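You operate a simulated robot arm through the tools that you are given. There is no shell and no other tool.

Carry out the task below with a simulated robot arm. There is one attempt and no reset: what you move stays moved.

TASK
Lay the blue-tag and yellow-tag chains in the length board and push them up to the link.
Fine: blue in the wall-end groove, yellow in the door-end groove.

It is judged by the outcome, as a careful person would: the job done as asked, and still so three seconds after it is handed in. It fails if anything else is knocked over, pushed out of place, dropped, spilled or broken.

THE ROBOT
A 7-joint arm with a two-finger parallel gripper, fixed in place. Base frame: the origin is at the foot of the arm, x ahead of it, y to its left, z up. Lengths are in mm, angles in degrees, forces in N, time in s.
Its first joint turns from -166.0 to 166.0 degrees. Payload 3.43 kg.
Tool frame: the origin (TCP) lies between the finger pads and is the grasp point; the fingertips stand 34 mm ahead of it; z points along the fingers, y is the line along which they close. Largest opening 128 mm; finger width 24, thickness 12; the body of the gripper, 48 by 130 mm, starts 96 mm behind the TCP.
Orientation is told as [roll, pitch, yaw] about the base's x, y, z axes, in that order, counted from this pose: with the fingers straight down and closing along the base's y, the tool's x points along the base's -x, its y along +y and its z along -z.

THE INTERFACE
- The arm moves only by the tool send_rows. Its argument "targets" is a list of rows, each a list of 3 entries, a list of its own where there are three numbers: the opening in per cent of the stroke, from 0 (shut) to 100 (fully open), then the shift along the tool's x, y, z in units of 200 mm (1.0 is 200 mm), then the turn, a rotation vector about the tool's x, y, z in units of 120 degrees (1.0 is 120 degrees). In form: [[hand, [x, y, z], [wx, wy, wz]], ...]. A call has 1 to 20 rows; each row is the pose to reach, as a shift and turn from the pose commanded when the call began, along the tool's axes at that moment. A call with a number of a shift or a turn outside -1 to 1 is refused whole. Each row takes 0.2 s and may step no farther than 50 mm and 8.6 degrees from the row before; otherwise, or with a gripper value out of range, the whole call is refused. A pose out of reach is approached as far as the arm can. The call stops where the force on the tool passes 40 N (or 10 N more than at its start, if that is more) or the arm is blocked; 0.2 s more then pass. Each finger travels about 153 mm/s and halts on what it meets, pressing with about 37 N; the grip force reading is that of the motor and also rises with nothing between the fingers. The clock runs only during rows and for 0.2 s after the last one: add rows that repeat a pose to give the fingers time. The reply holds the time, the measured pose of the TCP, the force on the tool along the base axes, the opening and the grip force, in the units named above and with some noise, with the torque about the TCP (base axes, N m) and any sound that the robot's microphone picked up.
- Cameras (640 x 400 px; columns grow to the right, rows downward): "scene" is fixed at [400.6, -649, 1549.7]; the picture's right is [0.96, -0.26, 0.00], its down [-0.11, -0.42, -0.90] and it looks along [0.24, 0.87, -0.43] (base axes); focal length 365 px, centre (320, 200). "wrist" rides on the gripper at [76, -11, -160] in the tool frame; the picture's right is [0.15, 0.99, 0.00], its down [-0.88, 0.13, -0.46] and it looks along [-0.45, 0.07, 0.89] (tool axes); focal length 234 px, centre (320, 200).
- capture(camera): a new picture of that camera. No time passes.
- probe_pixels(camera, pixels): for up to 12 pixels [column, row] of the newest picture of that camera ("zoom" is the newest enlarged one), the place [x, y, z] in the base frame of the surface seen there, good to about 2 mm. No time passes.
- inspect(camera, box): a new picture of the part [left, top, right, bottom] of that camera's present view, enlarged. No time passes.
- finish_job(): hands the job in; it is judged then, once.

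Leave the gripper open and the arm clear of the work at the hand-in unless told otherwise.

The tools are called after "Emit:" as name(argument=value, ...) on one line, values as JSON. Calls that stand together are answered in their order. send_rows: Moves the arm, as the interface text tells. Its arguments: {"type":"object","properties":{"targets":{"type":"array"}},"required":["targets"]} The other tools are called the same way: capture (camera) takes a picture; probe_pixels (camera, pixels) gives the place of the surface under pixels of a picture; inspect (camera, box) takes an enlarged picture of a part of a camera's view; finish_job () hands the job in.

At the start:

```text
time: 0.0
ee_pos: [365.5, 410.6, 1076.7]
ee_rot: [0.0, 0.0, 0.0]
wrist_force: [-0.1, 0.4, -0.7]
wrist_torque: [-0.01, -0.03, 0.02]
opening: 128.0
grasp_force: 0.1
```

scene: 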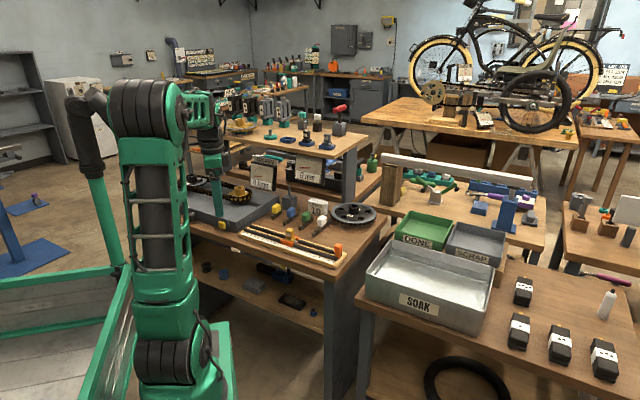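
wrist: 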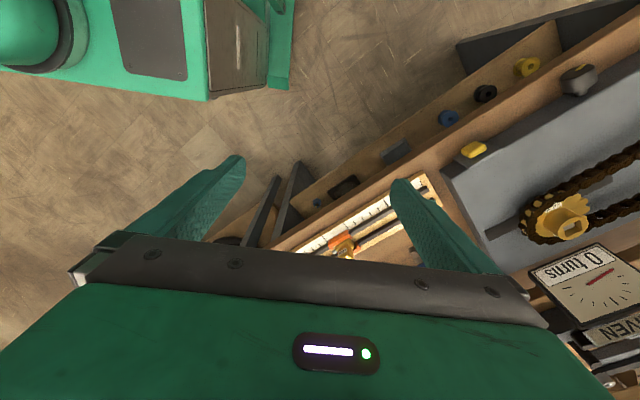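

I'll start by enlarging the area around the bench with the length board (about pixels 220-380, 180-270) in the scene view.

Emit:
inspect(camera="scene", box=[180, 160, 400, 300])

Emit:
inspect(camera="scene", box=[230, 200, 360, 275])

Emit:
inspect(camera="scene", box=[360, 150, 560, 300])

```text
2.86 times, centred on (290, 230) of scene
```

zoom: 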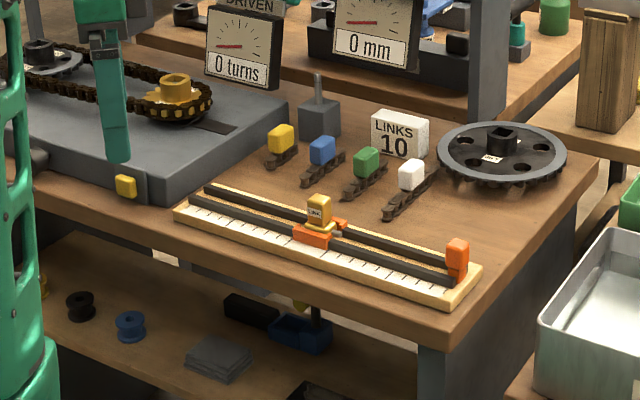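

```text
4.92 times, centred on (295, 238) of scene
```

zoom: 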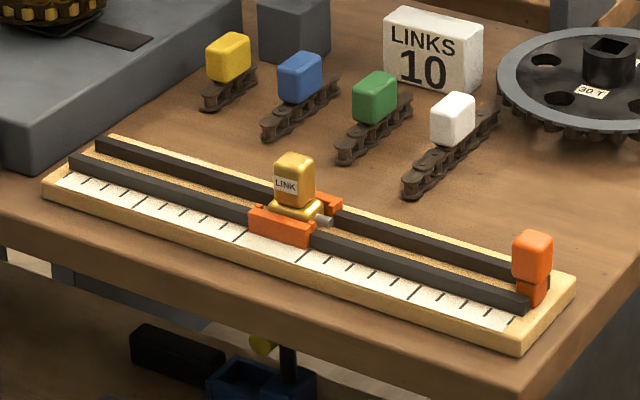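

```text
2.67 times, centred on (460, 225) of scene
```

zoom: 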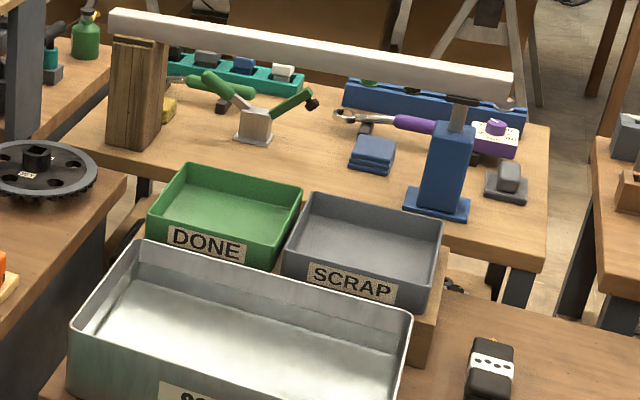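

The board has a link in the middle and a groove to each side. I need to find out which end is toward the wall and which toward the door, so I'll measure the board, tags and chains and look round the room.

Emit:
inspect(camera="scene", box=[0, 0, 240, 150])

Emit:
inspect(camera="scene", box=[160, 0, 400, 150])

Emit:
inspect(camera="scene", box=[400, 0, 640, 150])

Emit:
inspect(camera="scene", box=[230, 200, 300, 245])

Emit:
inspect(camera="scene", box=[280, 220, 350, 270])

Emit:
inspect(camera="wrist", box=[260, 150, 480, 270])

```text
2.67 times, centred on (120, 75) of scene
```

zoom: 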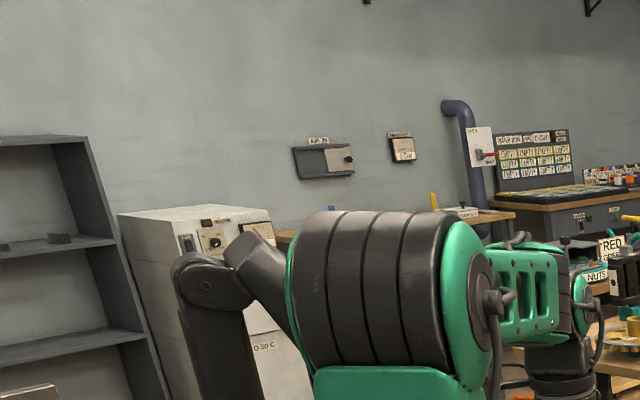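

```text
2.67 times, centred on (280, 75) of scene
```

zoom: 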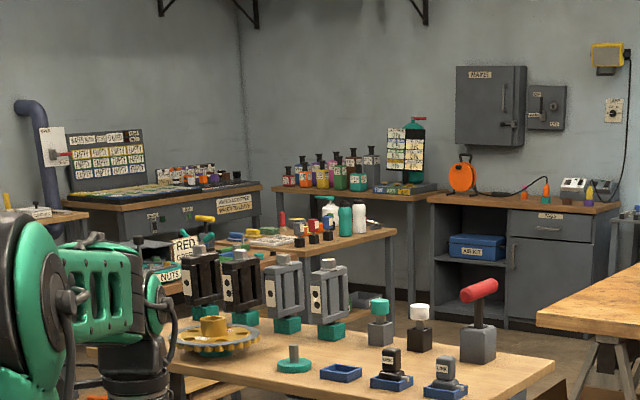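

```text
2.67 times, centred on (520, 75) of scene
```

zoom: 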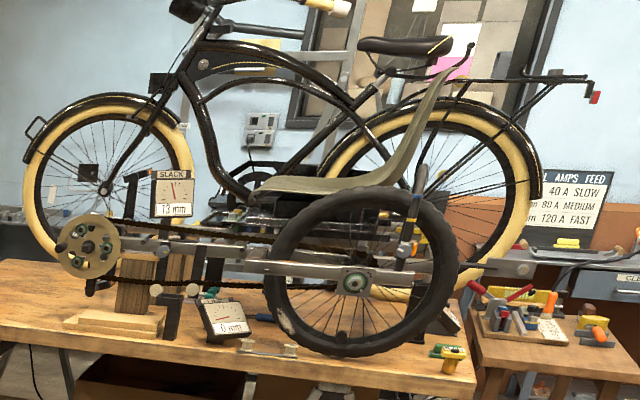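

```text
8.89 times, centred on (265, 222) of scene
```

zoom: 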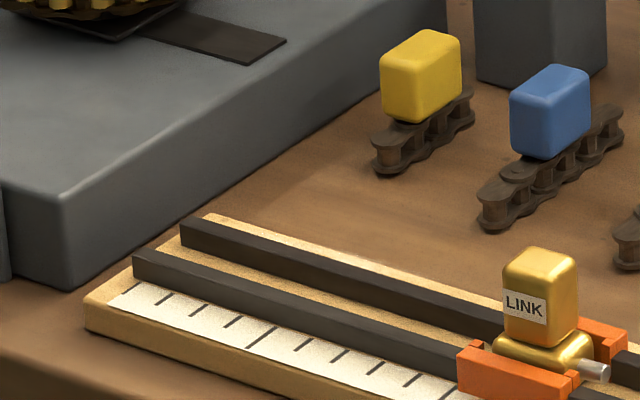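

```text
8.00 times, centred on (315, 245) of scene
```

zoom: 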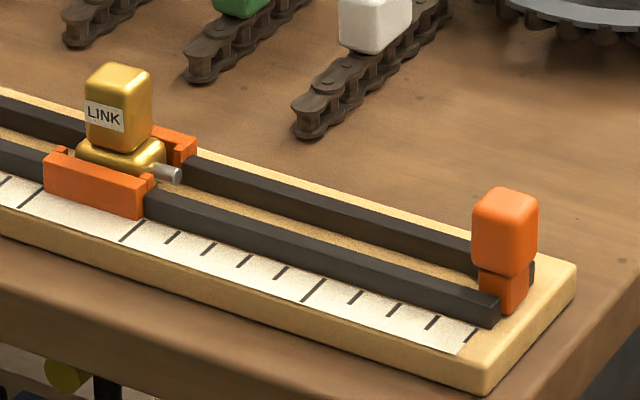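

```text
2.91 times, centred on (370, 210) of wrist
```

zoom: 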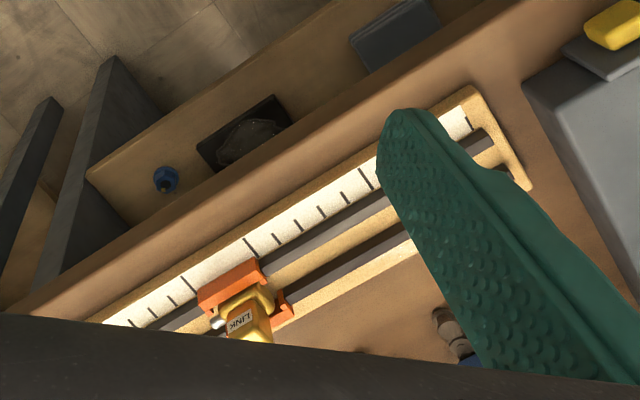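

Now I probe key points: board corners, link, orange end block, chains and their tags.

Emit:
inspect(camera="scene", box=[230, 195, 350, 270])

Emit:
probe_pixels(camera="zoom", pixels=[[50, 200], [118, 150], [524, 368], [568, 300], [310, 178], [528, 252], [240, 60], [305, 82], [380, 100], [455, 125], [290, 260], [600, 330]])

Emit:
probe_pixels(camera="scene", pixels=[[60, 60], [120, 30], [200, 30], [270, 30], [340, 15], [400, 20], [420, 60], [600, 60], [20, 60], [620, 20], [30, 270], [400, 180]])

```text
5.33 times, centred on (290, 232) of scene
```

zoom: 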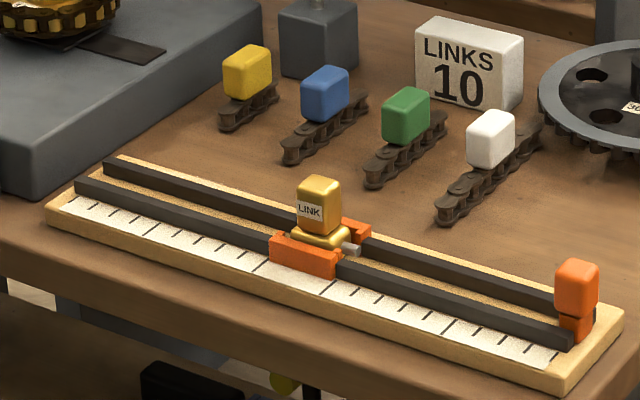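

```text
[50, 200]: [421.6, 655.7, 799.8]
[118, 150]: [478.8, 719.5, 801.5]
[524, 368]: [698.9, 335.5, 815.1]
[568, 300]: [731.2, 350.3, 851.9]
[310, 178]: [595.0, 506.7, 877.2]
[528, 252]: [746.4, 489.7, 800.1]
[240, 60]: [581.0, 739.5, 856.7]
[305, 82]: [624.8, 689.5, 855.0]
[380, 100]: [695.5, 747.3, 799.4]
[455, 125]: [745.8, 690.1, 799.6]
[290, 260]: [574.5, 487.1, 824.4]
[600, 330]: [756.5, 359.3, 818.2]
```

```text
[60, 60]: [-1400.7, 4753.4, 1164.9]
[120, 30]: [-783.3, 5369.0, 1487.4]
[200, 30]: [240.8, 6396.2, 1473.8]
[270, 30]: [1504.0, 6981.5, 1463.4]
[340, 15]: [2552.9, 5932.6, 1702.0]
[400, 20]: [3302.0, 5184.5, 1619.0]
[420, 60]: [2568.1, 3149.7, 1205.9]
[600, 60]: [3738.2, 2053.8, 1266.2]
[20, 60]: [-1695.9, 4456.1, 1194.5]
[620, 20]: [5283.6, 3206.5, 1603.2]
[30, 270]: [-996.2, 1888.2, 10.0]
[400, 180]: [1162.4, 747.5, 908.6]
```

The board runs along about (0.71, -0.70). The wall at the upper left of the picture (behind the shelf and white cabinet) is square to that line, so the left end of the board faces that wall. The door isn't in view, so I'll raise the tool a little, yaw it 45° and then tilt it, so that the wrist camera can look toward the other end of the room.

Emit:
send_rows(targets=[[100, [0, 0, -0.1], [0, 0, 0.0625]], [100, [0, 0, -0.2], [0, 0, 0.125]], [100, [0, 0, -0.3], [0, 0, 0.1875]], [100, [0, 0, -0.4], [0, 0, 0.25]], [100, [0, 0, -0.5], [0, 0, 0.3125]], [100, [0, 0, -0.5], [0, 0, 0.375]]])

```text
time: 1.4
ee_pos: [350.4, 407.9, 1177.9]
ee_rot: [0.5, -0.3, -45.1]
wrist_force: [-0.4, 0.1, 0.2]
wrist_torque: [-0.01, 0.03, 0.04]
opening: 128.1
grasp_force: 0.2
```

The yaw worked: it reads -45°. Next I tilt about tool y so the camera looks toward +x, -y near the horizon.

Emit:
send_rows(targets=[[100, [0, 0, 0], [0, -0.065, 0]], [100, [0, 0, 0], [0, -0.13, 0]], [100, [0, 0, 0], [0, -0.195, 0]], [100, [0, 0, 0], [0, -0.26, 0]], [100, [0, 0, 0], [0, -0.325, 0]], [100, [0, 0, 0], [0, -0.39, 0]], [100, [0, 0, 0], [0, -0.45, 0]]])

Emit:
capture(camera="wrist")

Emit:
capture(camera="scene")

```text
time: 2.5
ee_pos: [506.7, 319.5, 1215.3]
ee_rot: [-3.6, -18.0, -59.9]
wrist_force: [0.3, 1.7, -0.8]
wrist_torque: [-0.16, 0.04, -0.04]
opening: 128.2
grasp_force: 0.1
out of reach, approached as far as the arm can: row 1
stopped in row 5: the arm was blocked; the commanded pose is now the measured one
```

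```text
taken
```

wrist: 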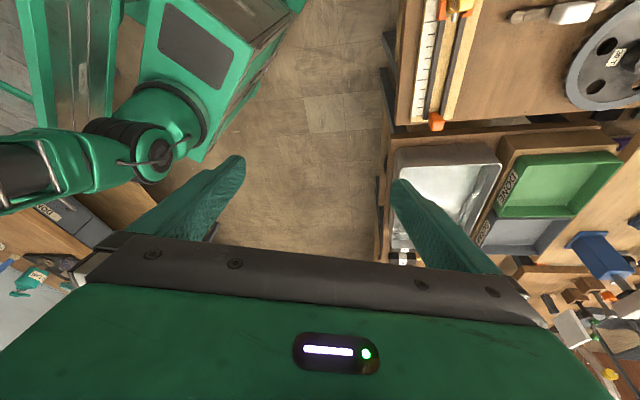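

```text
taken
```

scene: 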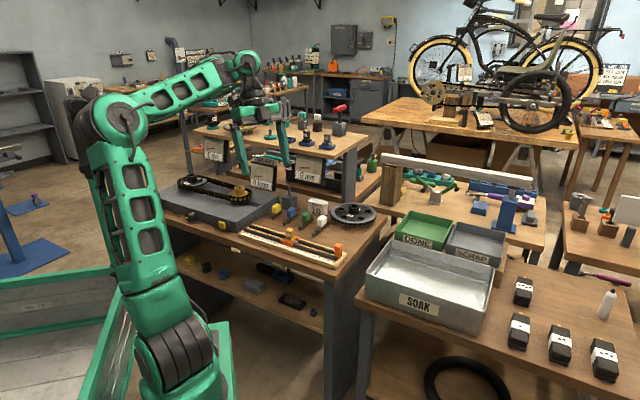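

That tilt was blocked close to the arm's inner reach limit. Nothing was touched, and the forces are small. I'll bring the tool back to vertical. After that I'll use the side of the wide wrist view to look at the room, which needs less tilt.

Emit:
send_rows(targets=[[100, [0, 0, 0], [-0.01, 0.05, 0]], [100, [0, 0, 0], [-0.02, 0.1, 0]], [100, [0, 0, 0], [-0.03, 0.15, -0.005]]])

```text
time: 3.3
ee_pos: [495.7, 331.2, 1206.5]
ee_rot: [0.1, -1.4, -58.6]
wrist_force: [2.1, 0.0, -0.5]
wrist_torque: [0.02, 0.27, -0.04]
opening: 127.9
grasp_force: 0.0
```

Now I move out to a more comfortable radius and yaw to about +45°, so the picture's left side faces (0.7, -0.7), the opposite end of the room.

Emit:
send_rows(targets=[[100, [0.05, 0.09, 0.02], [0, 0, -0.062]], [100, [0.1, 0.18, 0.04], [0, 0, -0.124]], [100, [0.15, 0.27, 0.06], [0, 0, -0.186]], [100, [0.2, 0.36, 0.08], [0, 0, -0.248]], [100, [0.25, 0.45, 0.1], [0, 0, -0.31]], [100, [0.31, 0.54, 0.12], [0, 0, -0.372]], [100, [0.31, 0.54, 0.15], [0, 0, -0.434]], [100, [0.31, 0.54, 0.15], [0, 0, -0.496]], [100, [0.31, 0.54, 0.15], [0, 0, -0.558]], [100, [0.31, 0.54, 0.15], [0, 0, -0.62]], [100, [0.31, 0.54, 0.15], [0, 0, -0.682]], [100, [0.31, 0.54, 0.15], [0, 0, -0.744]], [100, [0.31, 0.54, 0.15], [0, 0, -0.806]], [100, [0.31, 0.54, 0.15], [0, 0, -0.867]]])

Emit:
capture(camera="wrist")

```text
time: 6.3
ee_pos: [558.9, 436.8, 1178.9]
ee_rot: [-1.3, 0.5, 45.5]
wrist_force: [-0.3, 0.6, 0.2]
wrist_torque: [-0.01, -0.01, -0.02]
opening: 128.1
grasp_force: 0.0
```

```text
taken
```

wrist: 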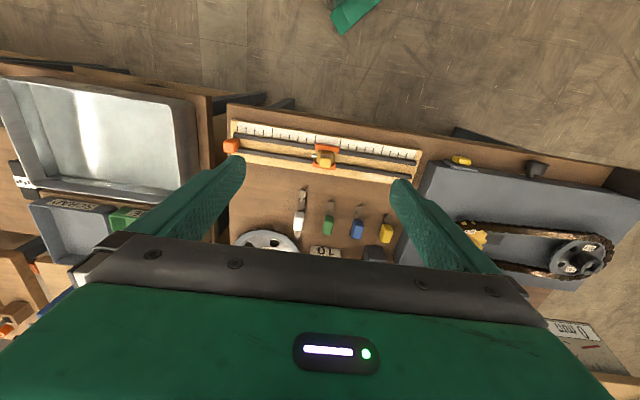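

Good view. I'll tilt 45° about tool x to bring the far side of the room into the left of the picture.

Emit:
send_rows(targets=[[100, [0, 0, 0], [0.0625, 0, 0]], [100, [0, 0, 0], [0.125, 0, 0]], [100, [0, 0, 0], [0.1875, 0, 0]], [100, [0, 0, 0], [0.25, 0, 0]], [100, [0, 0, 0], [0.3125, 0, 0]], [100, [0, 0, 0], [0.375, 0, 0]]])

Emit:
capture(camera="wrist")

```text
time: 7.7
ee_pos: [624.5, 334.7, 1255.9]
ee_rot: [-34.9, -4.9, 36.1]
wrist_force: [-0.8, 2.1, -0.2]
wrist_torque: [-0.15, -0.09, -0.08]
opening: 128.0
grasp_force: 0.1
stopped in row 6: the arm was blocked; the commanded pose is now the measured one
```

```text
taken
```

wrist: 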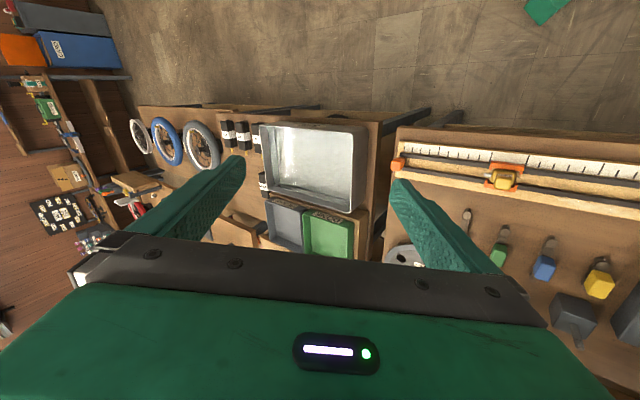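

The far side is now visible on the left: a reddish wall or surface with a bench. I'll enlarge and probe it.

Emit:
inspect(camera="wrist", box=[0, 0, 200, 125])

Emit:
inspect(camera="wrist", box=[0, 100, 180, 340])

Emit:
probe_pixels(camera="wrist", pixels=[[20, 180], [5, 130], [5, 250], [30, 230], [90, 60], [30, 50], [10, 8], [60, 270], [150, 40]])

```text
3.20 times, centred on (100, 62) of wrist
```

zoom: 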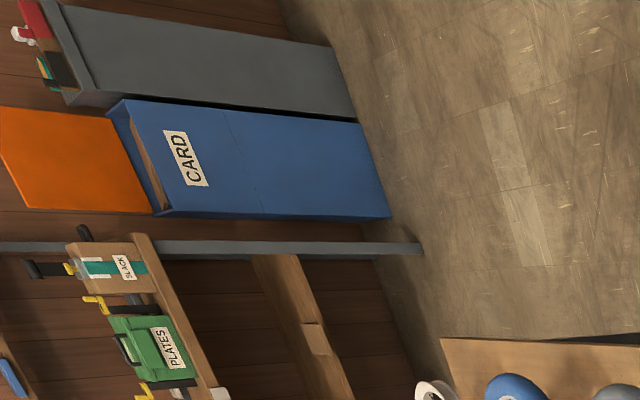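

```text
1.67 times, centred on (90, 220) of wrist
```

zoom: 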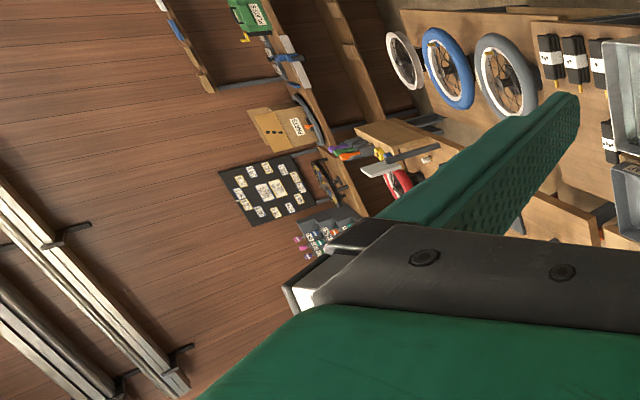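

```text
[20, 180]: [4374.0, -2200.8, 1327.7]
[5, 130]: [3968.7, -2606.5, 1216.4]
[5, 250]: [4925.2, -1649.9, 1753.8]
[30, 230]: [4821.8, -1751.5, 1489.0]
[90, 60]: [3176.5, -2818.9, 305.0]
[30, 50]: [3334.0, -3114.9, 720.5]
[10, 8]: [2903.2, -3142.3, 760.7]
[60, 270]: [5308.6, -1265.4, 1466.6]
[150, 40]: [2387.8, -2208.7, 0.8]
```

The far side is a wood-panelled wall, and no door shows yet. I'll yaw about the vertical by -64° to see more of the room toward -y.

Emit:
send_rows(targets=[[100, [0, 0, 0], [0.0057, 0.038, 0.0545]], [100, [0, 0, 0], [0.0114, 0.076, 0.109]], [100, [0, 0, 0], [0.0171, 0.114, 0.1635]], [100, [0, 0, 0], [0.0228, 0.152, 0.218]], [100, [0, 0, 0], [0.0285, 0.19, 0.2725]], [100, [0, 0, 0], [0.0342, 0.228, 0.327]], [100, [0, 0, 0], [0.04, 0.266, 0.3815]], [100, [0, 0, 0], [0.0456, 0.304, 0.436]]])

Emit:
capture(camera="wrist")

```text
time: 8.3
ee_pos: [595.3, 357.8, 1261.9]
ee_rot: [-35.3, -6.1, 25.5]
wrist_force: [146.4, -64.8, -69.0]
wrist_torque: [7.44, 13.86, 2.73]
opening: 128.2
grasp_force: 0.1
stopped in row 3: the force on the tool passed its limit at 183 N (the readings are from after the stop); the commanded pose is now the measured one
```

```text
taken
```

wrist: 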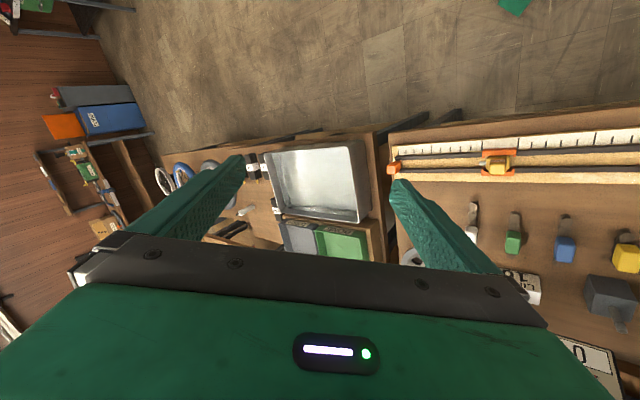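

The force jumped, so I must be touching something, probably the arm against itself. I'm checking the scene before moving again.

Emit:
capture(camera="scene")

Emit:
inspect(camera="scene", box=[80, 30, 320, 180])

```text
taken
```

scene: 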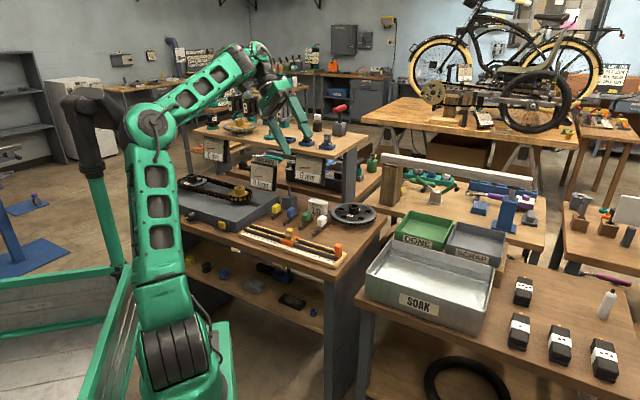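

```text
2.67 times, centred on (200, 105) of scene
```

zoom: 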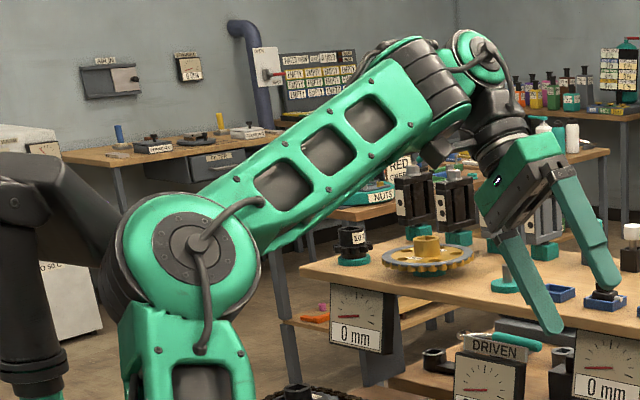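

The arm hangs in free air, so the contact was the gripper against its own wrist, with nothing in the room involved. I'll zoom the picture's top-left before backing off.

Emit:
inspect(camera="wrist", box=[0, 0, 200, 125])

Emit:
probe_pixels(camera="wrist", pixels=[[10, 8], [40, 6], [60, 20], [100, 30], [30, 60], [10, 40], [510, 5]])

Emit:
send_rows(targets=[[100, [0, 0, 0], [-0.06, 0.0, 0]], [100, [0, 0, 0], [-0.12, 0.01, 0]], [100, [0, 0, 0], [-0.18, 0.02, 0]], [100, [0, 0, 0], [-0.24, 0.035, 0]], [100, [0, 0, 0], [-0.295, 0.05, 0]]])

```text
3.20 times, centred on (100, 62) of wrist
```

zoom: 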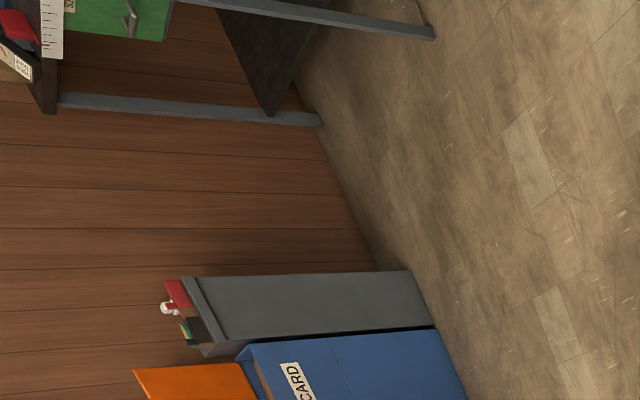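

```text
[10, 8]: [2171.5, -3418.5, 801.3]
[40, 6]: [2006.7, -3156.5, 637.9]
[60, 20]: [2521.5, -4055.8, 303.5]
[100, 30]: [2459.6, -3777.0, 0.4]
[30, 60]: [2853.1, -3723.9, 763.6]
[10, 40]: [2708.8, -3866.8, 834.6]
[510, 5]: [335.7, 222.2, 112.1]
```

```text
time: 9.5
ee_pos: [584.8, 363.6, 1260.2]
ee_rot: [0.1, -0.2, 24.2]
wrist_force: [-0.5, 0.6, 0.4]
wrist_torque: [-0.05, -0.11, 0.04]
opening: 128.0
grasp_force: 0.0
```

The tool is upright again and the forces are near zero. I saw only cabinets and benches against the wood wall on that side. Next I'll look the other way, toward the painted wall's left part, by tilting the other way so the right side of the picture sees azimuth about 125-180°.

Emit:
send_rows(targets=[[100, [0, 0, 0], [-0.06, 0, 0]], [100, [0, 0, 0], [-0.12, 0, 0]], [100, [0, 0, 0], [-0.18, 0, 0]], [100, [0, 0, 0], [-0.24, 0, 0]], [100, [0, 0, 0], [-0.3, 0, 0]]])

Emit:
capture(camera="wrist")

```text
time: 10.7
ee_pos: [591.4, 361.1, 1253.2]
ee_rot: [34.7, 0.1, 23.1]
wrist_force: [-12.3, 2.8, 10.5]
wrist_torque: [-0.81, -1.44, -0.65]
opening: 128.2
grasp_force: 0.0
```

```text
taken
```

wrist: 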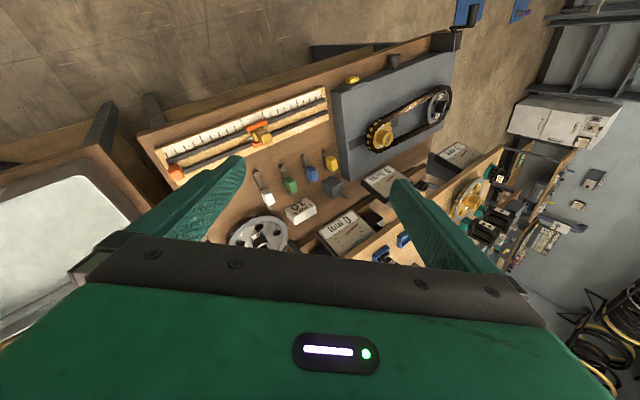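

Shelf and white cabinet appear at top right, with the painted wall behind. I'll yaw a further 40° about the vertical to see along that wall past the shelf.

Emit:
send_rows(targets=[[100, [0, 0, 0], [0, 0.035, -0.05]], [100, [0, 0, 0], [0, 0.07, -0.1]], [100, [0, 0, 0], [0, 0.105, -0.15]], [100, [0, 0, 0], [0, 0.14, -0.2]], [100, [0, 0, 0], [0, 0.175, -0.25]], [100, [0, 0, 0], [0, 0.21, -0.3]]])

Emit:
capture(camera="wrist")

```text
time: 12.1
ee_pos: [584.3, 363.3, 1260.2]
ee_rot: [35.4, -0.7, 68.2]
wrist_force: [0.3, -0.3, -0.7]
wrist_torque: [0.0, -0.02, -0.03]
opening: 128.0
grasp_force: 0.1
```

```text
taken
```

wrist: 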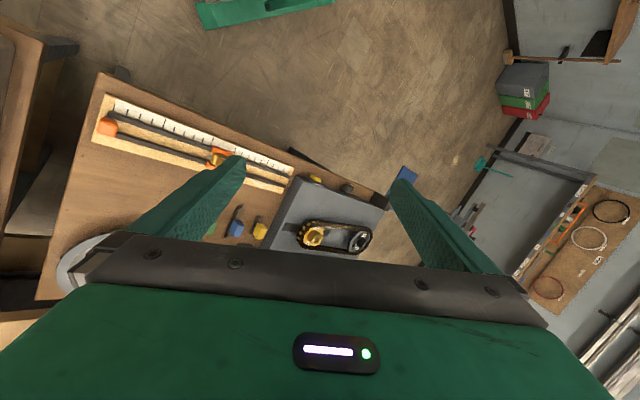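

This shows another stretch of wall with a pegboard, stacked boxes and a dark edge at top (512,20) that may be a corner or door frame. I'll enlarge it.

Emit:
inspect(camera="wrist", box=[440, 0, 640, 125])

Emit:
inspect(camera="wrist", box=[400, 100, 640, 400])

Emit:
probe_pixels(camera="wrist", pixels=[[500, 10], [520, 80], [560, 90], [580, 20], [620, 100], [500, 200], [540, 150], [600, 200], [630, 310], [540, 5], [630, 5], [470, 60]])

```text
3.20 times, centred on (540, 62) of wrist
```

zoom: 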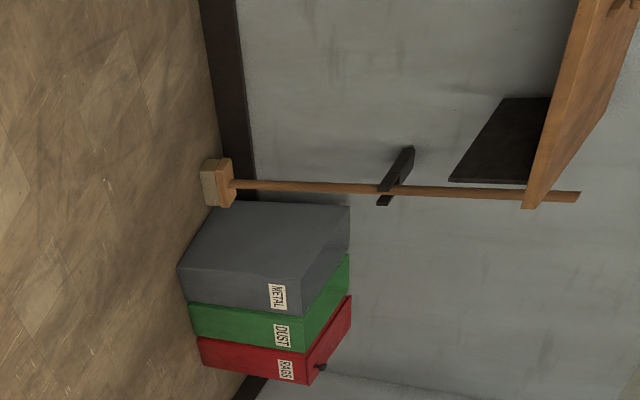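

```text
1.33 times, centred on (520, 250) of wrist
```

zoom: 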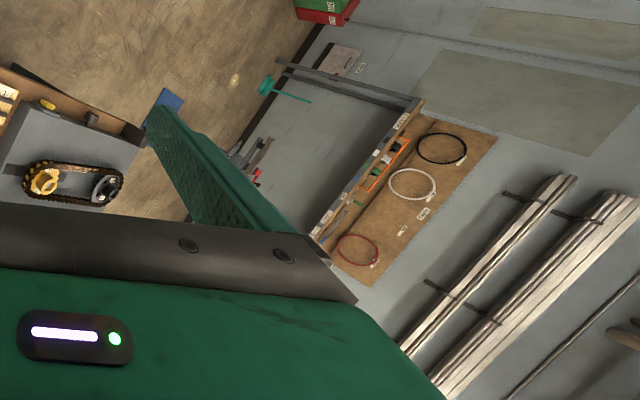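

```text
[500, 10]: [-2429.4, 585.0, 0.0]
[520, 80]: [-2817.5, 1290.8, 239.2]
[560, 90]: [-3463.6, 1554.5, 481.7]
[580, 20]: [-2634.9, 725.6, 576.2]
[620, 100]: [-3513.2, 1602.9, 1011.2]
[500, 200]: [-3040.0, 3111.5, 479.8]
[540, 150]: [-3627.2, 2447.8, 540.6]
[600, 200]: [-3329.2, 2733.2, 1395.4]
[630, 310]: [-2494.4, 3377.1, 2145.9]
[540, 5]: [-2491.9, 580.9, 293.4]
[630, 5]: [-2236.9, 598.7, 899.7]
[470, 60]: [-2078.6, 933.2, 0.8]
```

There's no door in this stretch, and the corner is at about (-4030, 2120). I'll roll the tool to the other side with this yaw to see the far part of the wood wall and its corner, ahead of the arm (+x).

Emit:
send_rows(targets=[[100, [0, 0, 0], [0.06, 0, 0]], [100, [0, 0, 0], [0.12, 0, 0]], [100, [0, 0, 0], [0.18, 0, 0]], [100, [0, 0, 0], [0.24, 0, 0]], [100, [0, 0, 0], [0.3, 0, 0]], [100, [0, 0, 0], [0.36, 0, 0]], [100, [0, 0, 0], [0.42, 0, 0]], [100, [0, 0, 0], [0.48, 0, 0]], [100, [0, 0, 0], [0.54, 0, 0]], [100, [0, 0, 0], [0.6, 0, 0]]])

Emit:
capture(camera="wrist")

```text
time: 14.3
ee_pos: [598.4, 343.5, 1270.5]
ee_rot: [-34.7, -2.4, 67.0]
wrist_force: [1.6, -7.0, 3.5]
wrist_torque: [0.67, 0.38, 0.38]
opening: 128.2
grasp_force: 0.0
```

```text
taken
```

wrist: 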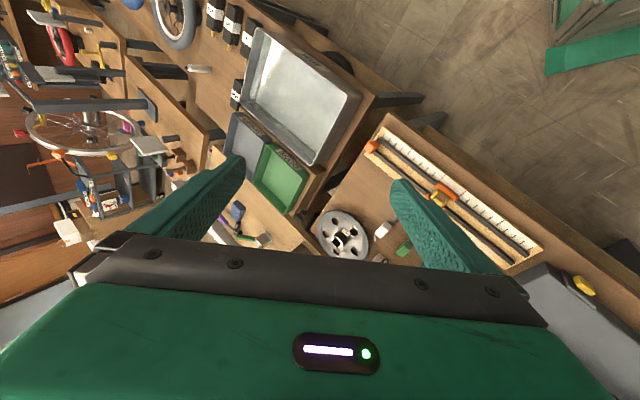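

Emit:
inspect(camera="wrist", box=[0, 0, 180, 120])

Emit:
inspect(camera="wrist", box=[0, 110, 180, 350])

Emit:
probe_pixels(camera="wrist", pixels=[[25, 170], [20, 225], [20, 280], [5, 320], [20, 260], [60, 290], [5, 180], [5, 100]])

```text
3.33 times, centred on (90, 60) of wrist
```

zoom: 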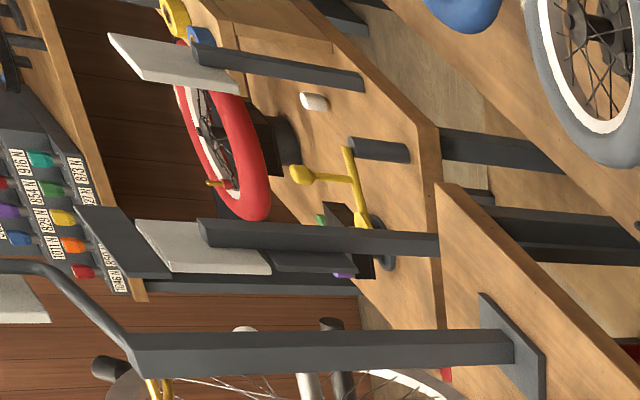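

```text
1.67 times, centred on (90, 230) of wrist
```

zoom: 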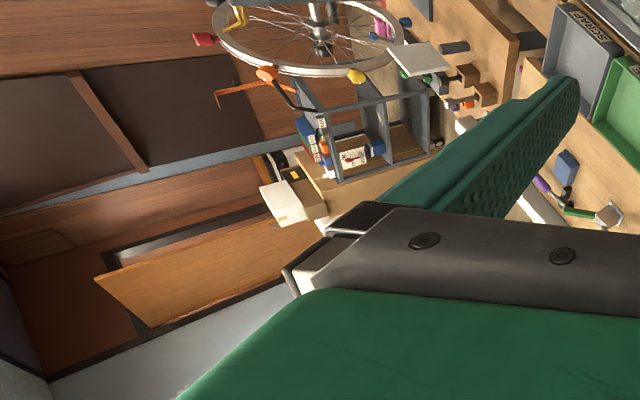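

```text
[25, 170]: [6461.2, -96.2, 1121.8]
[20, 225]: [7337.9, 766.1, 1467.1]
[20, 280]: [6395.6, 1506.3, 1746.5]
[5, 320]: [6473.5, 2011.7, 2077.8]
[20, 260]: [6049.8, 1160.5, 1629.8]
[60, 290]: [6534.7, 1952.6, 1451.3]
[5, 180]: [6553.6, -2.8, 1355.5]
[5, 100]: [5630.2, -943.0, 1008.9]
```

Near the far corner there's a wooden slab that sticks out of the wall beside a dark frame. It looks like an open door leaf. I'll zoom in on it.

Emit:
inspect(camera="wrist", box=[0, 190, 100, 320])

Emit:
inspect(camera="wrist", box=[0, 90, 120, 230])

Emit:
probe_pixels(camera="wrist", pixels=[[65, 245], [90, 262], [8, 270], [40, 255], [90, 280], [40, 300], [20, 238], [70, 240], [110, 225], [20, 150], [60, 170], [20, 195]])

```text
3.08 times, centred on (50, 255) of wrist
```

zoom: 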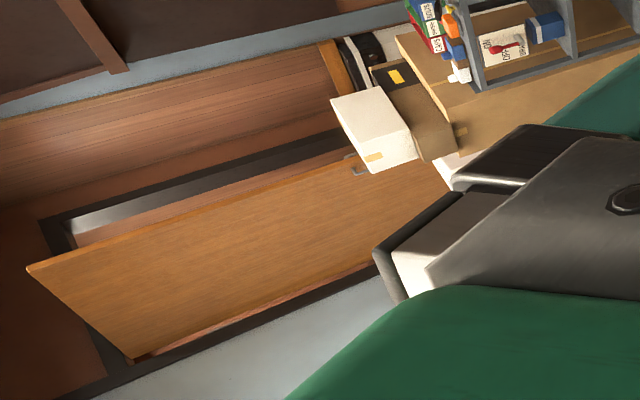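

```text
2.86 times, centred on (60, 160) of wrist
```

zoom: 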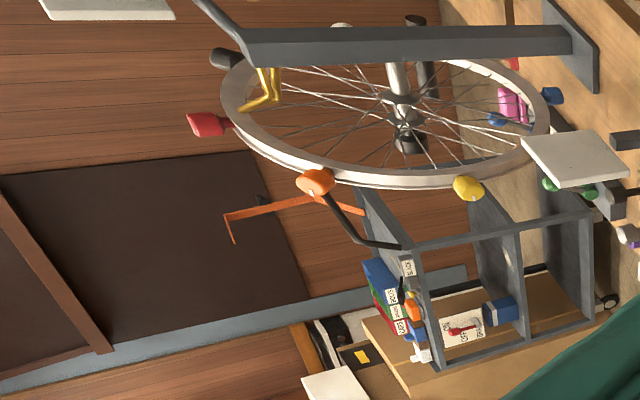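

```text
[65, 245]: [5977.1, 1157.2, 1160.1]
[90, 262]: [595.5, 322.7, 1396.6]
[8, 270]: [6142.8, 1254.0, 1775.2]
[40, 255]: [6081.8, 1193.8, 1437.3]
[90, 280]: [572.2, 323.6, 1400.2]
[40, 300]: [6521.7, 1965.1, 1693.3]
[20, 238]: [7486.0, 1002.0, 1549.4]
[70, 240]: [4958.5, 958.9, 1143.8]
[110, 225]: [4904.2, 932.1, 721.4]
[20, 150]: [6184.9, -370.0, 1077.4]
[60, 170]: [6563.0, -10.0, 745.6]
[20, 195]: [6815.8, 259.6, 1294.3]
```

That's the door: an open leaf with a handle, in the far wall at about (7000, 1400). From the board at (585, 497), the +x/-y (right) end with the orange block is the door end. The left end faces the painted wall, so it's the wall end. I'll return the tool upright.

Emit:
send_rows(targets=[[100, [0, 0, 0], [-0.06, 0, 0]], [100, [0, 0, 0], [-0.12, 0, 0]], [100, [0, 0, 0], [-0.18, 0.005, 0]], [100, [0, 0, 0], [-0.24, 0.01, 0]], [100, [0, 0, 0], [-0.29, 0.02, 0]]])

Emit:
capture(camera="wrist")

```text
time: 15.5
ee_pos: [584.4, 361.9, 1260.3]
ee_rot: [-1.6, 1.4, 67.6]
wrist_force: [-1.1, 0.7, 0.3]
wrist_torque: [-0.04, -0.04, -0.02]
opening: 128.3
grasp_force: 0.1
```

```text
taken
```

wrist: 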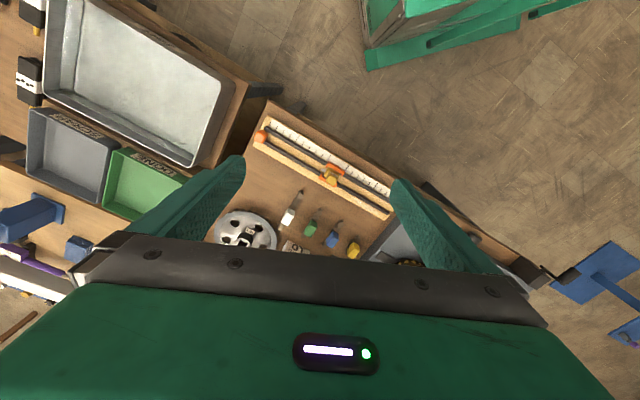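

Both grooves, the chains and the board are below me. I'll move to about (595, 560, 1060) with the tool at yaw 45°, so that it lines up with the board, for a closer look.

Emit:
send_rows(targets=[[100, [-0.15, 0.05, 0.16], [-0.002, -0.002, 0.03]], [100, [-0.3, 0.11, 0.33], [-0.004, -0.004, 0.06]], [100, [-0.45, 0.16, 0.5], [-0.006, -0.006, 0.09]], [100, [-0.6, 0.22, 0.66], [-0.008, -0.008, 0.12]], [100, [-0.75, 0.28, 0.83], [-0.01, -0.01, 0.15]], [100, [-0.94, 0.335, 1.0], [-0.013, -0.012, 0.188]], [100, [-0.94, 0.335, 1.0], [-0.013, -0.012, 0.188]]])

Emit:
capture(camera="wrist")

```text
refused: row 6 steps farther than a row can; nothing moved
```

```text
taken
```

wrist: 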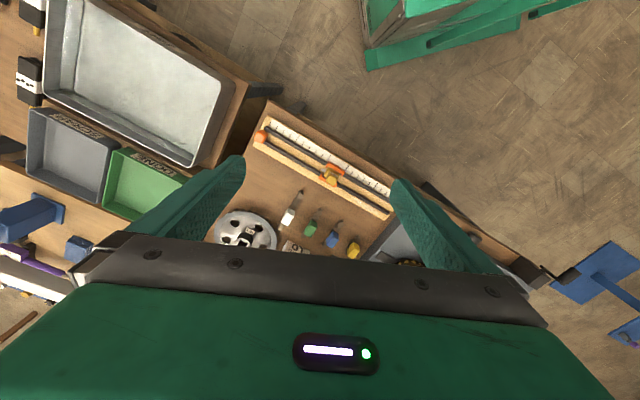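

One step was slightly too long, so I'm sending the same move in finer rows.

Emit:
send_rows(targets=[[100, [-0.12, 0.04, 0.125], [-0.002, -0.002, 0.024]], [100, [-0.235, 0.084, 0.25], [-0.003, -0.003, 0.047]], [100, [-0.35, 0.125, 0.375], [-0.005, -0.005, 0.07]], [100, [-0.47, 0.168, 0.5], [-0.006, -0.006, 0.094]], [100, [-0.59, 0.21, 0.625], [-0.008, -0.008, 0.118]], [100, [-0.705, 0.25, 0.75], [-0.01, -0.01, 0.141]], [100, [-0.82, 0.29, 0.875], [-0.012, -0.011, 0.165]], [100, [-0.94, 0.335, 1.0], [-0.013, -0.012, 0.188]], [100, [-0.94, 0.335, 1.0], [-0.013, -0.012, 0.188]]])

Emit:
capture(camera="wrist")

```text
time: 17.5
ee_pos: [599.6, 555.1, 1053.0]
ee_rot: [-0.2, -0.4, 44.9]
wrist_force: [-0.3, 0.2, -0.4]
wrist_torque: [0.0, -0.03, 0.01]
opening: 128.2
grasp_force: 0.0
```

```text
taken
```

wrist: 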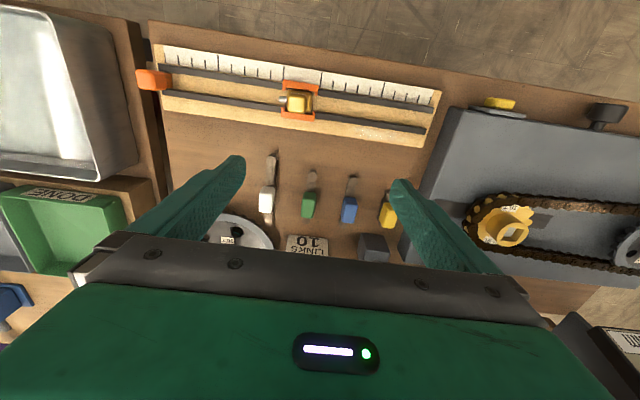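

A clear overhead view. I'll enlarge the board and the chains and measure them.

Emit:
inspect(camera="wrist", box=[250, 60, 350, 130])

Emit:
inspect(camera="wrist", box=[240, 140, 420, 250])

Emit:
inspect(camera="wrist", box=[120, 40, 300, 150])

Emit:
inspect(camera="wrist", box=[300, 60, 460, 160])

```text
5.71 times, centred on (300, 95) of wrist
```

zoom: 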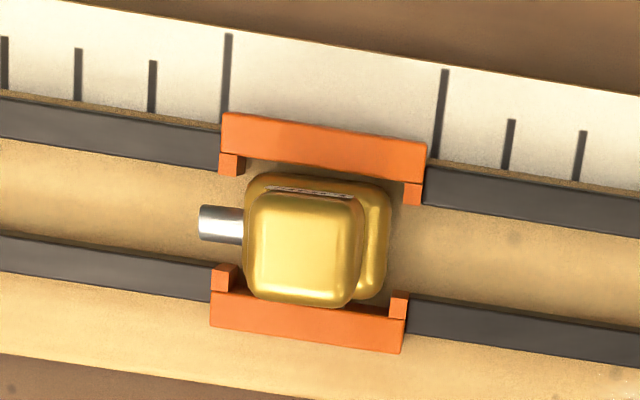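

```text
3.56 times, centred on (330, 195) of wrist
```

zoom: 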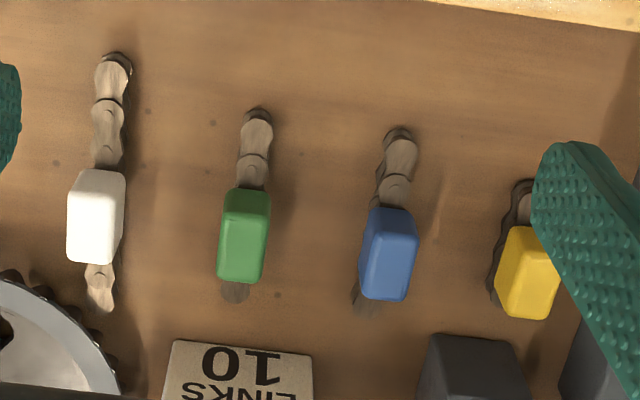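

```text
3.56 times, centred on (210, 95) of wrist
```

zoom: 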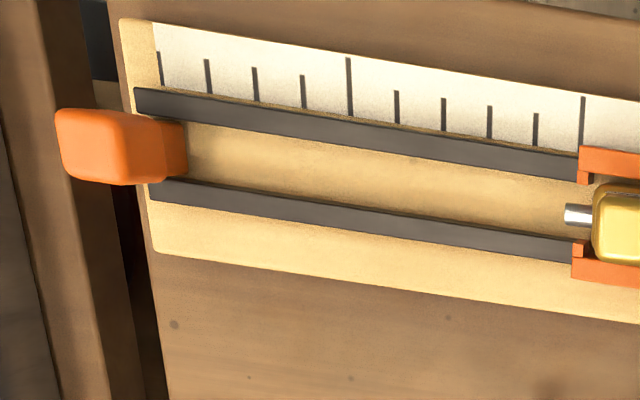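

```text
4.00 times, centred on (380, 110) of wrist
```

zoom: 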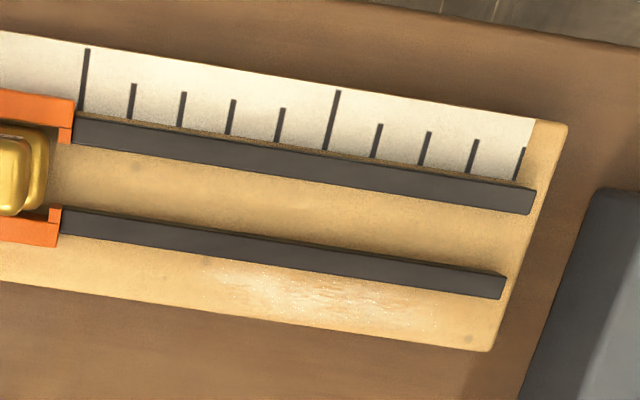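

I'll probe accurately: rail edges, groove floor, tick marks, link and pin on the board, in the current wrist view.

Emit:
inspect(camera="wrist", box=[250, 60, 350, 130])

Emit:
probe_pixels(camera="zoom", pixels=[[100, 125], [100, 265], [80, 195], [500, 195], [500, 315], [500, 255], [320, 155], [300, 320], [305, 250], [375, 240], [205, 225], [235, 225]])

Emit:
probe_pixels(camera="zoom", pixels=[[225, 75], [440, 110], [230, 165], [410, 195], [225, 280], [398, 305], [40, 190], [600, 270], [180, 205], [180, 235], [430, 250], [77, 75]])

```text
5.71 times, centred on (300, 95) of wrist
```

zoom: 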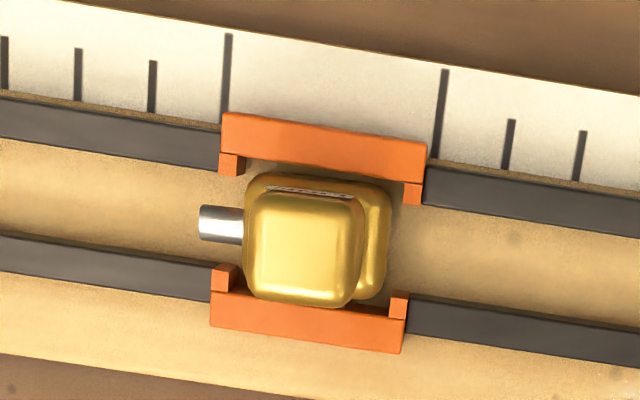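

```text
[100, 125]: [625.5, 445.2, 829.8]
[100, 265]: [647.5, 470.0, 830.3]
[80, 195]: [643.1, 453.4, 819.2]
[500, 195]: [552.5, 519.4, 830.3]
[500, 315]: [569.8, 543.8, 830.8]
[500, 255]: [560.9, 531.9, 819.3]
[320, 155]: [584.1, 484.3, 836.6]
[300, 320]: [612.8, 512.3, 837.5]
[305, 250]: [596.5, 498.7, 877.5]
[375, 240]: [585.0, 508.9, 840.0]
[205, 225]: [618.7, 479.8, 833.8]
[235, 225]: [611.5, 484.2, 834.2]
```

```text
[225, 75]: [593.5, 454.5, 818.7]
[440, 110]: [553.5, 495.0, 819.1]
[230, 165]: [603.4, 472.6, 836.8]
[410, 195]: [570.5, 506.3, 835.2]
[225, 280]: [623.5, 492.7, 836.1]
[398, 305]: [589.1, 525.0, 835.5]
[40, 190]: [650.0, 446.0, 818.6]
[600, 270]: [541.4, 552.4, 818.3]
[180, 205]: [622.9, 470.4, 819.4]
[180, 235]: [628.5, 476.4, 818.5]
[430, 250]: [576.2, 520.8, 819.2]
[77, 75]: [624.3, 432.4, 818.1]
```

The board runs exactly along -45°. I'll use s=(x-y)/√2 toward the door and t=(x+y)/√2 across the board. The groove centre is near t≈774, the gates at s≈41 and s≈98, and the floor at z≈819. Now I'll measure the chains, tags, orange end block, and the tall objects around.

Emit:
inspect(camera="wrist", box=[320, 150, 420, 240])

Emit:
probe_pixels(camera="wrist", pixels=[[352, 180], [353, 190], [349, 211], [343, 230], [387, 196], [382, 220], [388, 215], [352, 186], [272, 160], [312, 176], [372, 248], [305, 245]])

Emit:
probe_pixels(camera="wrist", pixels=[[148, 80], [168, 82], [165, 70], [162, 92], [175, 75], [175, 90], [440, 95], [425, 128], [420, 143], [155, 42], [270, 215], [500, 103]])

Emit:
inspect(camera="scene", box=[240, 140, 360, 240])

```text
4.44 times, centred on (370, 195) of wrist
```

zoom: 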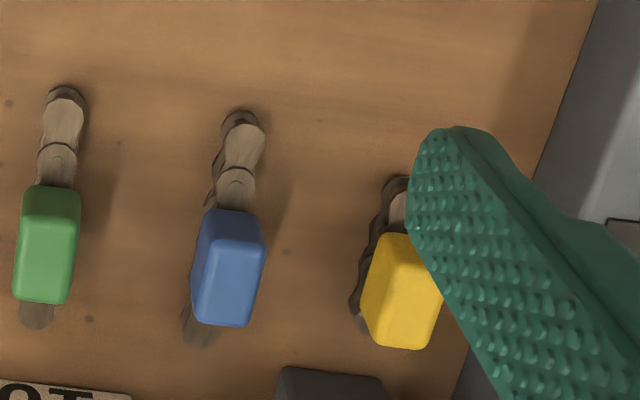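

```text
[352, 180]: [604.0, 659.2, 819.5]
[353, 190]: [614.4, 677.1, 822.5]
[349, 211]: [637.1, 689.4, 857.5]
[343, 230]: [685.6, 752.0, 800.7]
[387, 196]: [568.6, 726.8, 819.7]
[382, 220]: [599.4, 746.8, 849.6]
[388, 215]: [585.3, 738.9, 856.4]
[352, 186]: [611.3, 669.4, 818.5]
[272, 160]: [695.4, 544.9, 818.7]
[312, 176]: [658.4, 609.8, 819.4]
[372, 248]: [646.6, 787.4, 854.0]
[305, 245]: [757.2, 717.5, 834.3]
```

```text
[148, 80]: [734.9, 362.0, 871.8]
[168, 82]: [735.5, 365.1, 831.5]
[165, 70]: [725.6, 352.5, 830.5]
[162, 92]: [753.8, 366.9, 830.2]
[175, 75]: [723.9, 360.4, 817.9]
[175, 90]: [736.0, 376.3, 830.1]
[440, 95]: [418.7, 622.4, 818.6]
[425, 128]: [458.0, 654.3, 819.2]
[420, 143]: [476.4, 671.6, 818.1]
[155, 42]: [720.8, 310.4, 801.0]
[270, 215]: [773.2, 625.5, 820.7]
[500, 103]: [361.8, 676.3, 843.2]
```

```text
4.00 times, centred on (300, 190) of scene
```

zoom: 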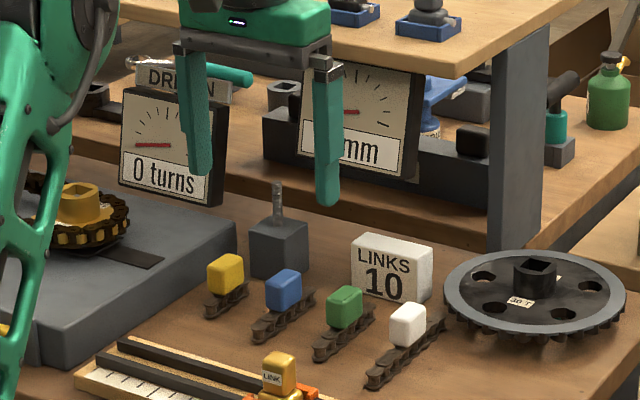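

Chains are 19 mm thick (top z 819 on the bench at 800), and tag tops are at about z 857. Before moving closer I'll probe the tops of the tall objects nearby: the dials, the peg block and the rear shelf.

Emit:
probe_pixels(camera="zoom", pixels=[[150, 75], [220, 95], [275, 190], [275, 235], [410, 80], [520, 40], [390, 250], [228, 262], [285, 275], [230, 305], [265, 330], [305, 298]])

Emit:
inspect(camera="scene", box=[286, 198, 326, 228])

Emit:
inspect(camera="scene", box=[284, 198, 324, 228])

```text
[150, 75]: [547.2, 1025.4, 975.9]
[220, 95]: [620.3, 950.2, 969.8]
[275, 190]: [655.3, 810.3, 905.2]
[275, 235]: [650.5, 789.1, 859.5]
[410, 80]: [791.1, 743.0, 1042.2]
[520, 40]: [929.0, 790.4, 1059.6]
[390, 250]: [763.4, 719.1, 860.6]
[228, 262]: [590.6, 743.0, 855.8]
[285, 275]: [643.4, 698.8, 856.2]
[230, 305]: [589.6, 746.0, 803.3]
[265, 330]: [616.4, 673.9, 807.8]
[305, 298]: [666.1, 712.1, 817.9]
```

```text
13.33 times, centred on (306, 213) of scene
```

zoom: 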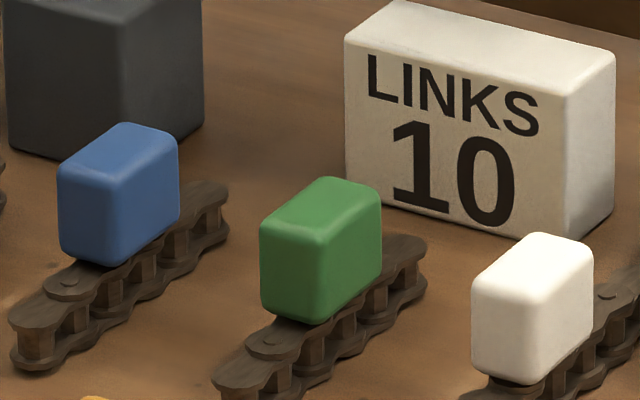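

```text
13.33 times, centred on (304, 213) of scene
```

zoom: 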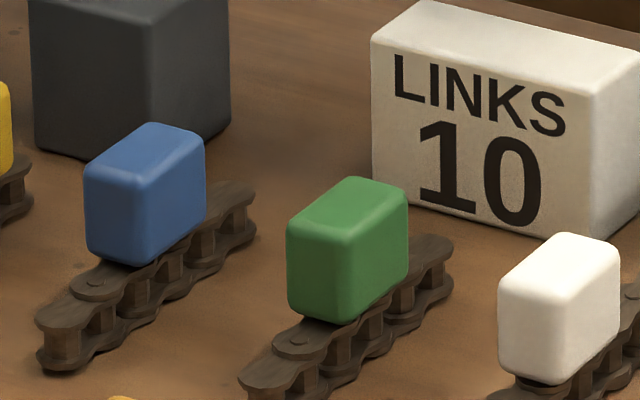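

Spacings: the tags are about 72 mm apart (blue s≈-37, yellow s≈-110, green s≈+34), so the fingers must go down only partly open. I'll move over between blue and yellow for a closer look: TCP at s=-60, t=905, z 950.

Emit:
send_rows(targets=[[100, [-0.09, 0.09, 0.1], [0, 0, 0]], [100, [-0.18, 0.18, 0.2], [0, 0, 0]], [100, [-0.27, 0.275, 0.3], [0, 0, 0]], [100, [-0.36, 0.37, 0.4], [0, 0, 0]], [100, [-0.4425, 0.4575, 0.515], [0.002, -0.003, 0]], [100, [-0.4425, 0.4575, 0.515], [0.002, -0.003, 0]]])

Emit:
capture(camera="wrist")

```text
time: 18.9
ee_pos: [598.9, 683.6, 950.3]
ee_rot: [-0.6, -0.8, 44.9]
wrist_force: [-0.3, 0.3, 0.1]
wrist_torque: [0.01, 0.01, 0.04]
opening: 128.1
grasp_force: 0.1
```

```text
taken
```

wrist: 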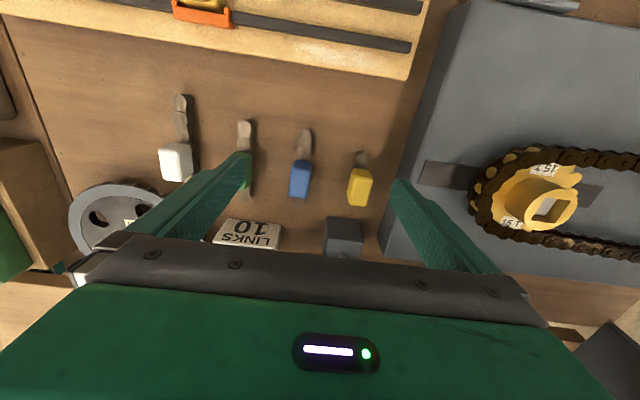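

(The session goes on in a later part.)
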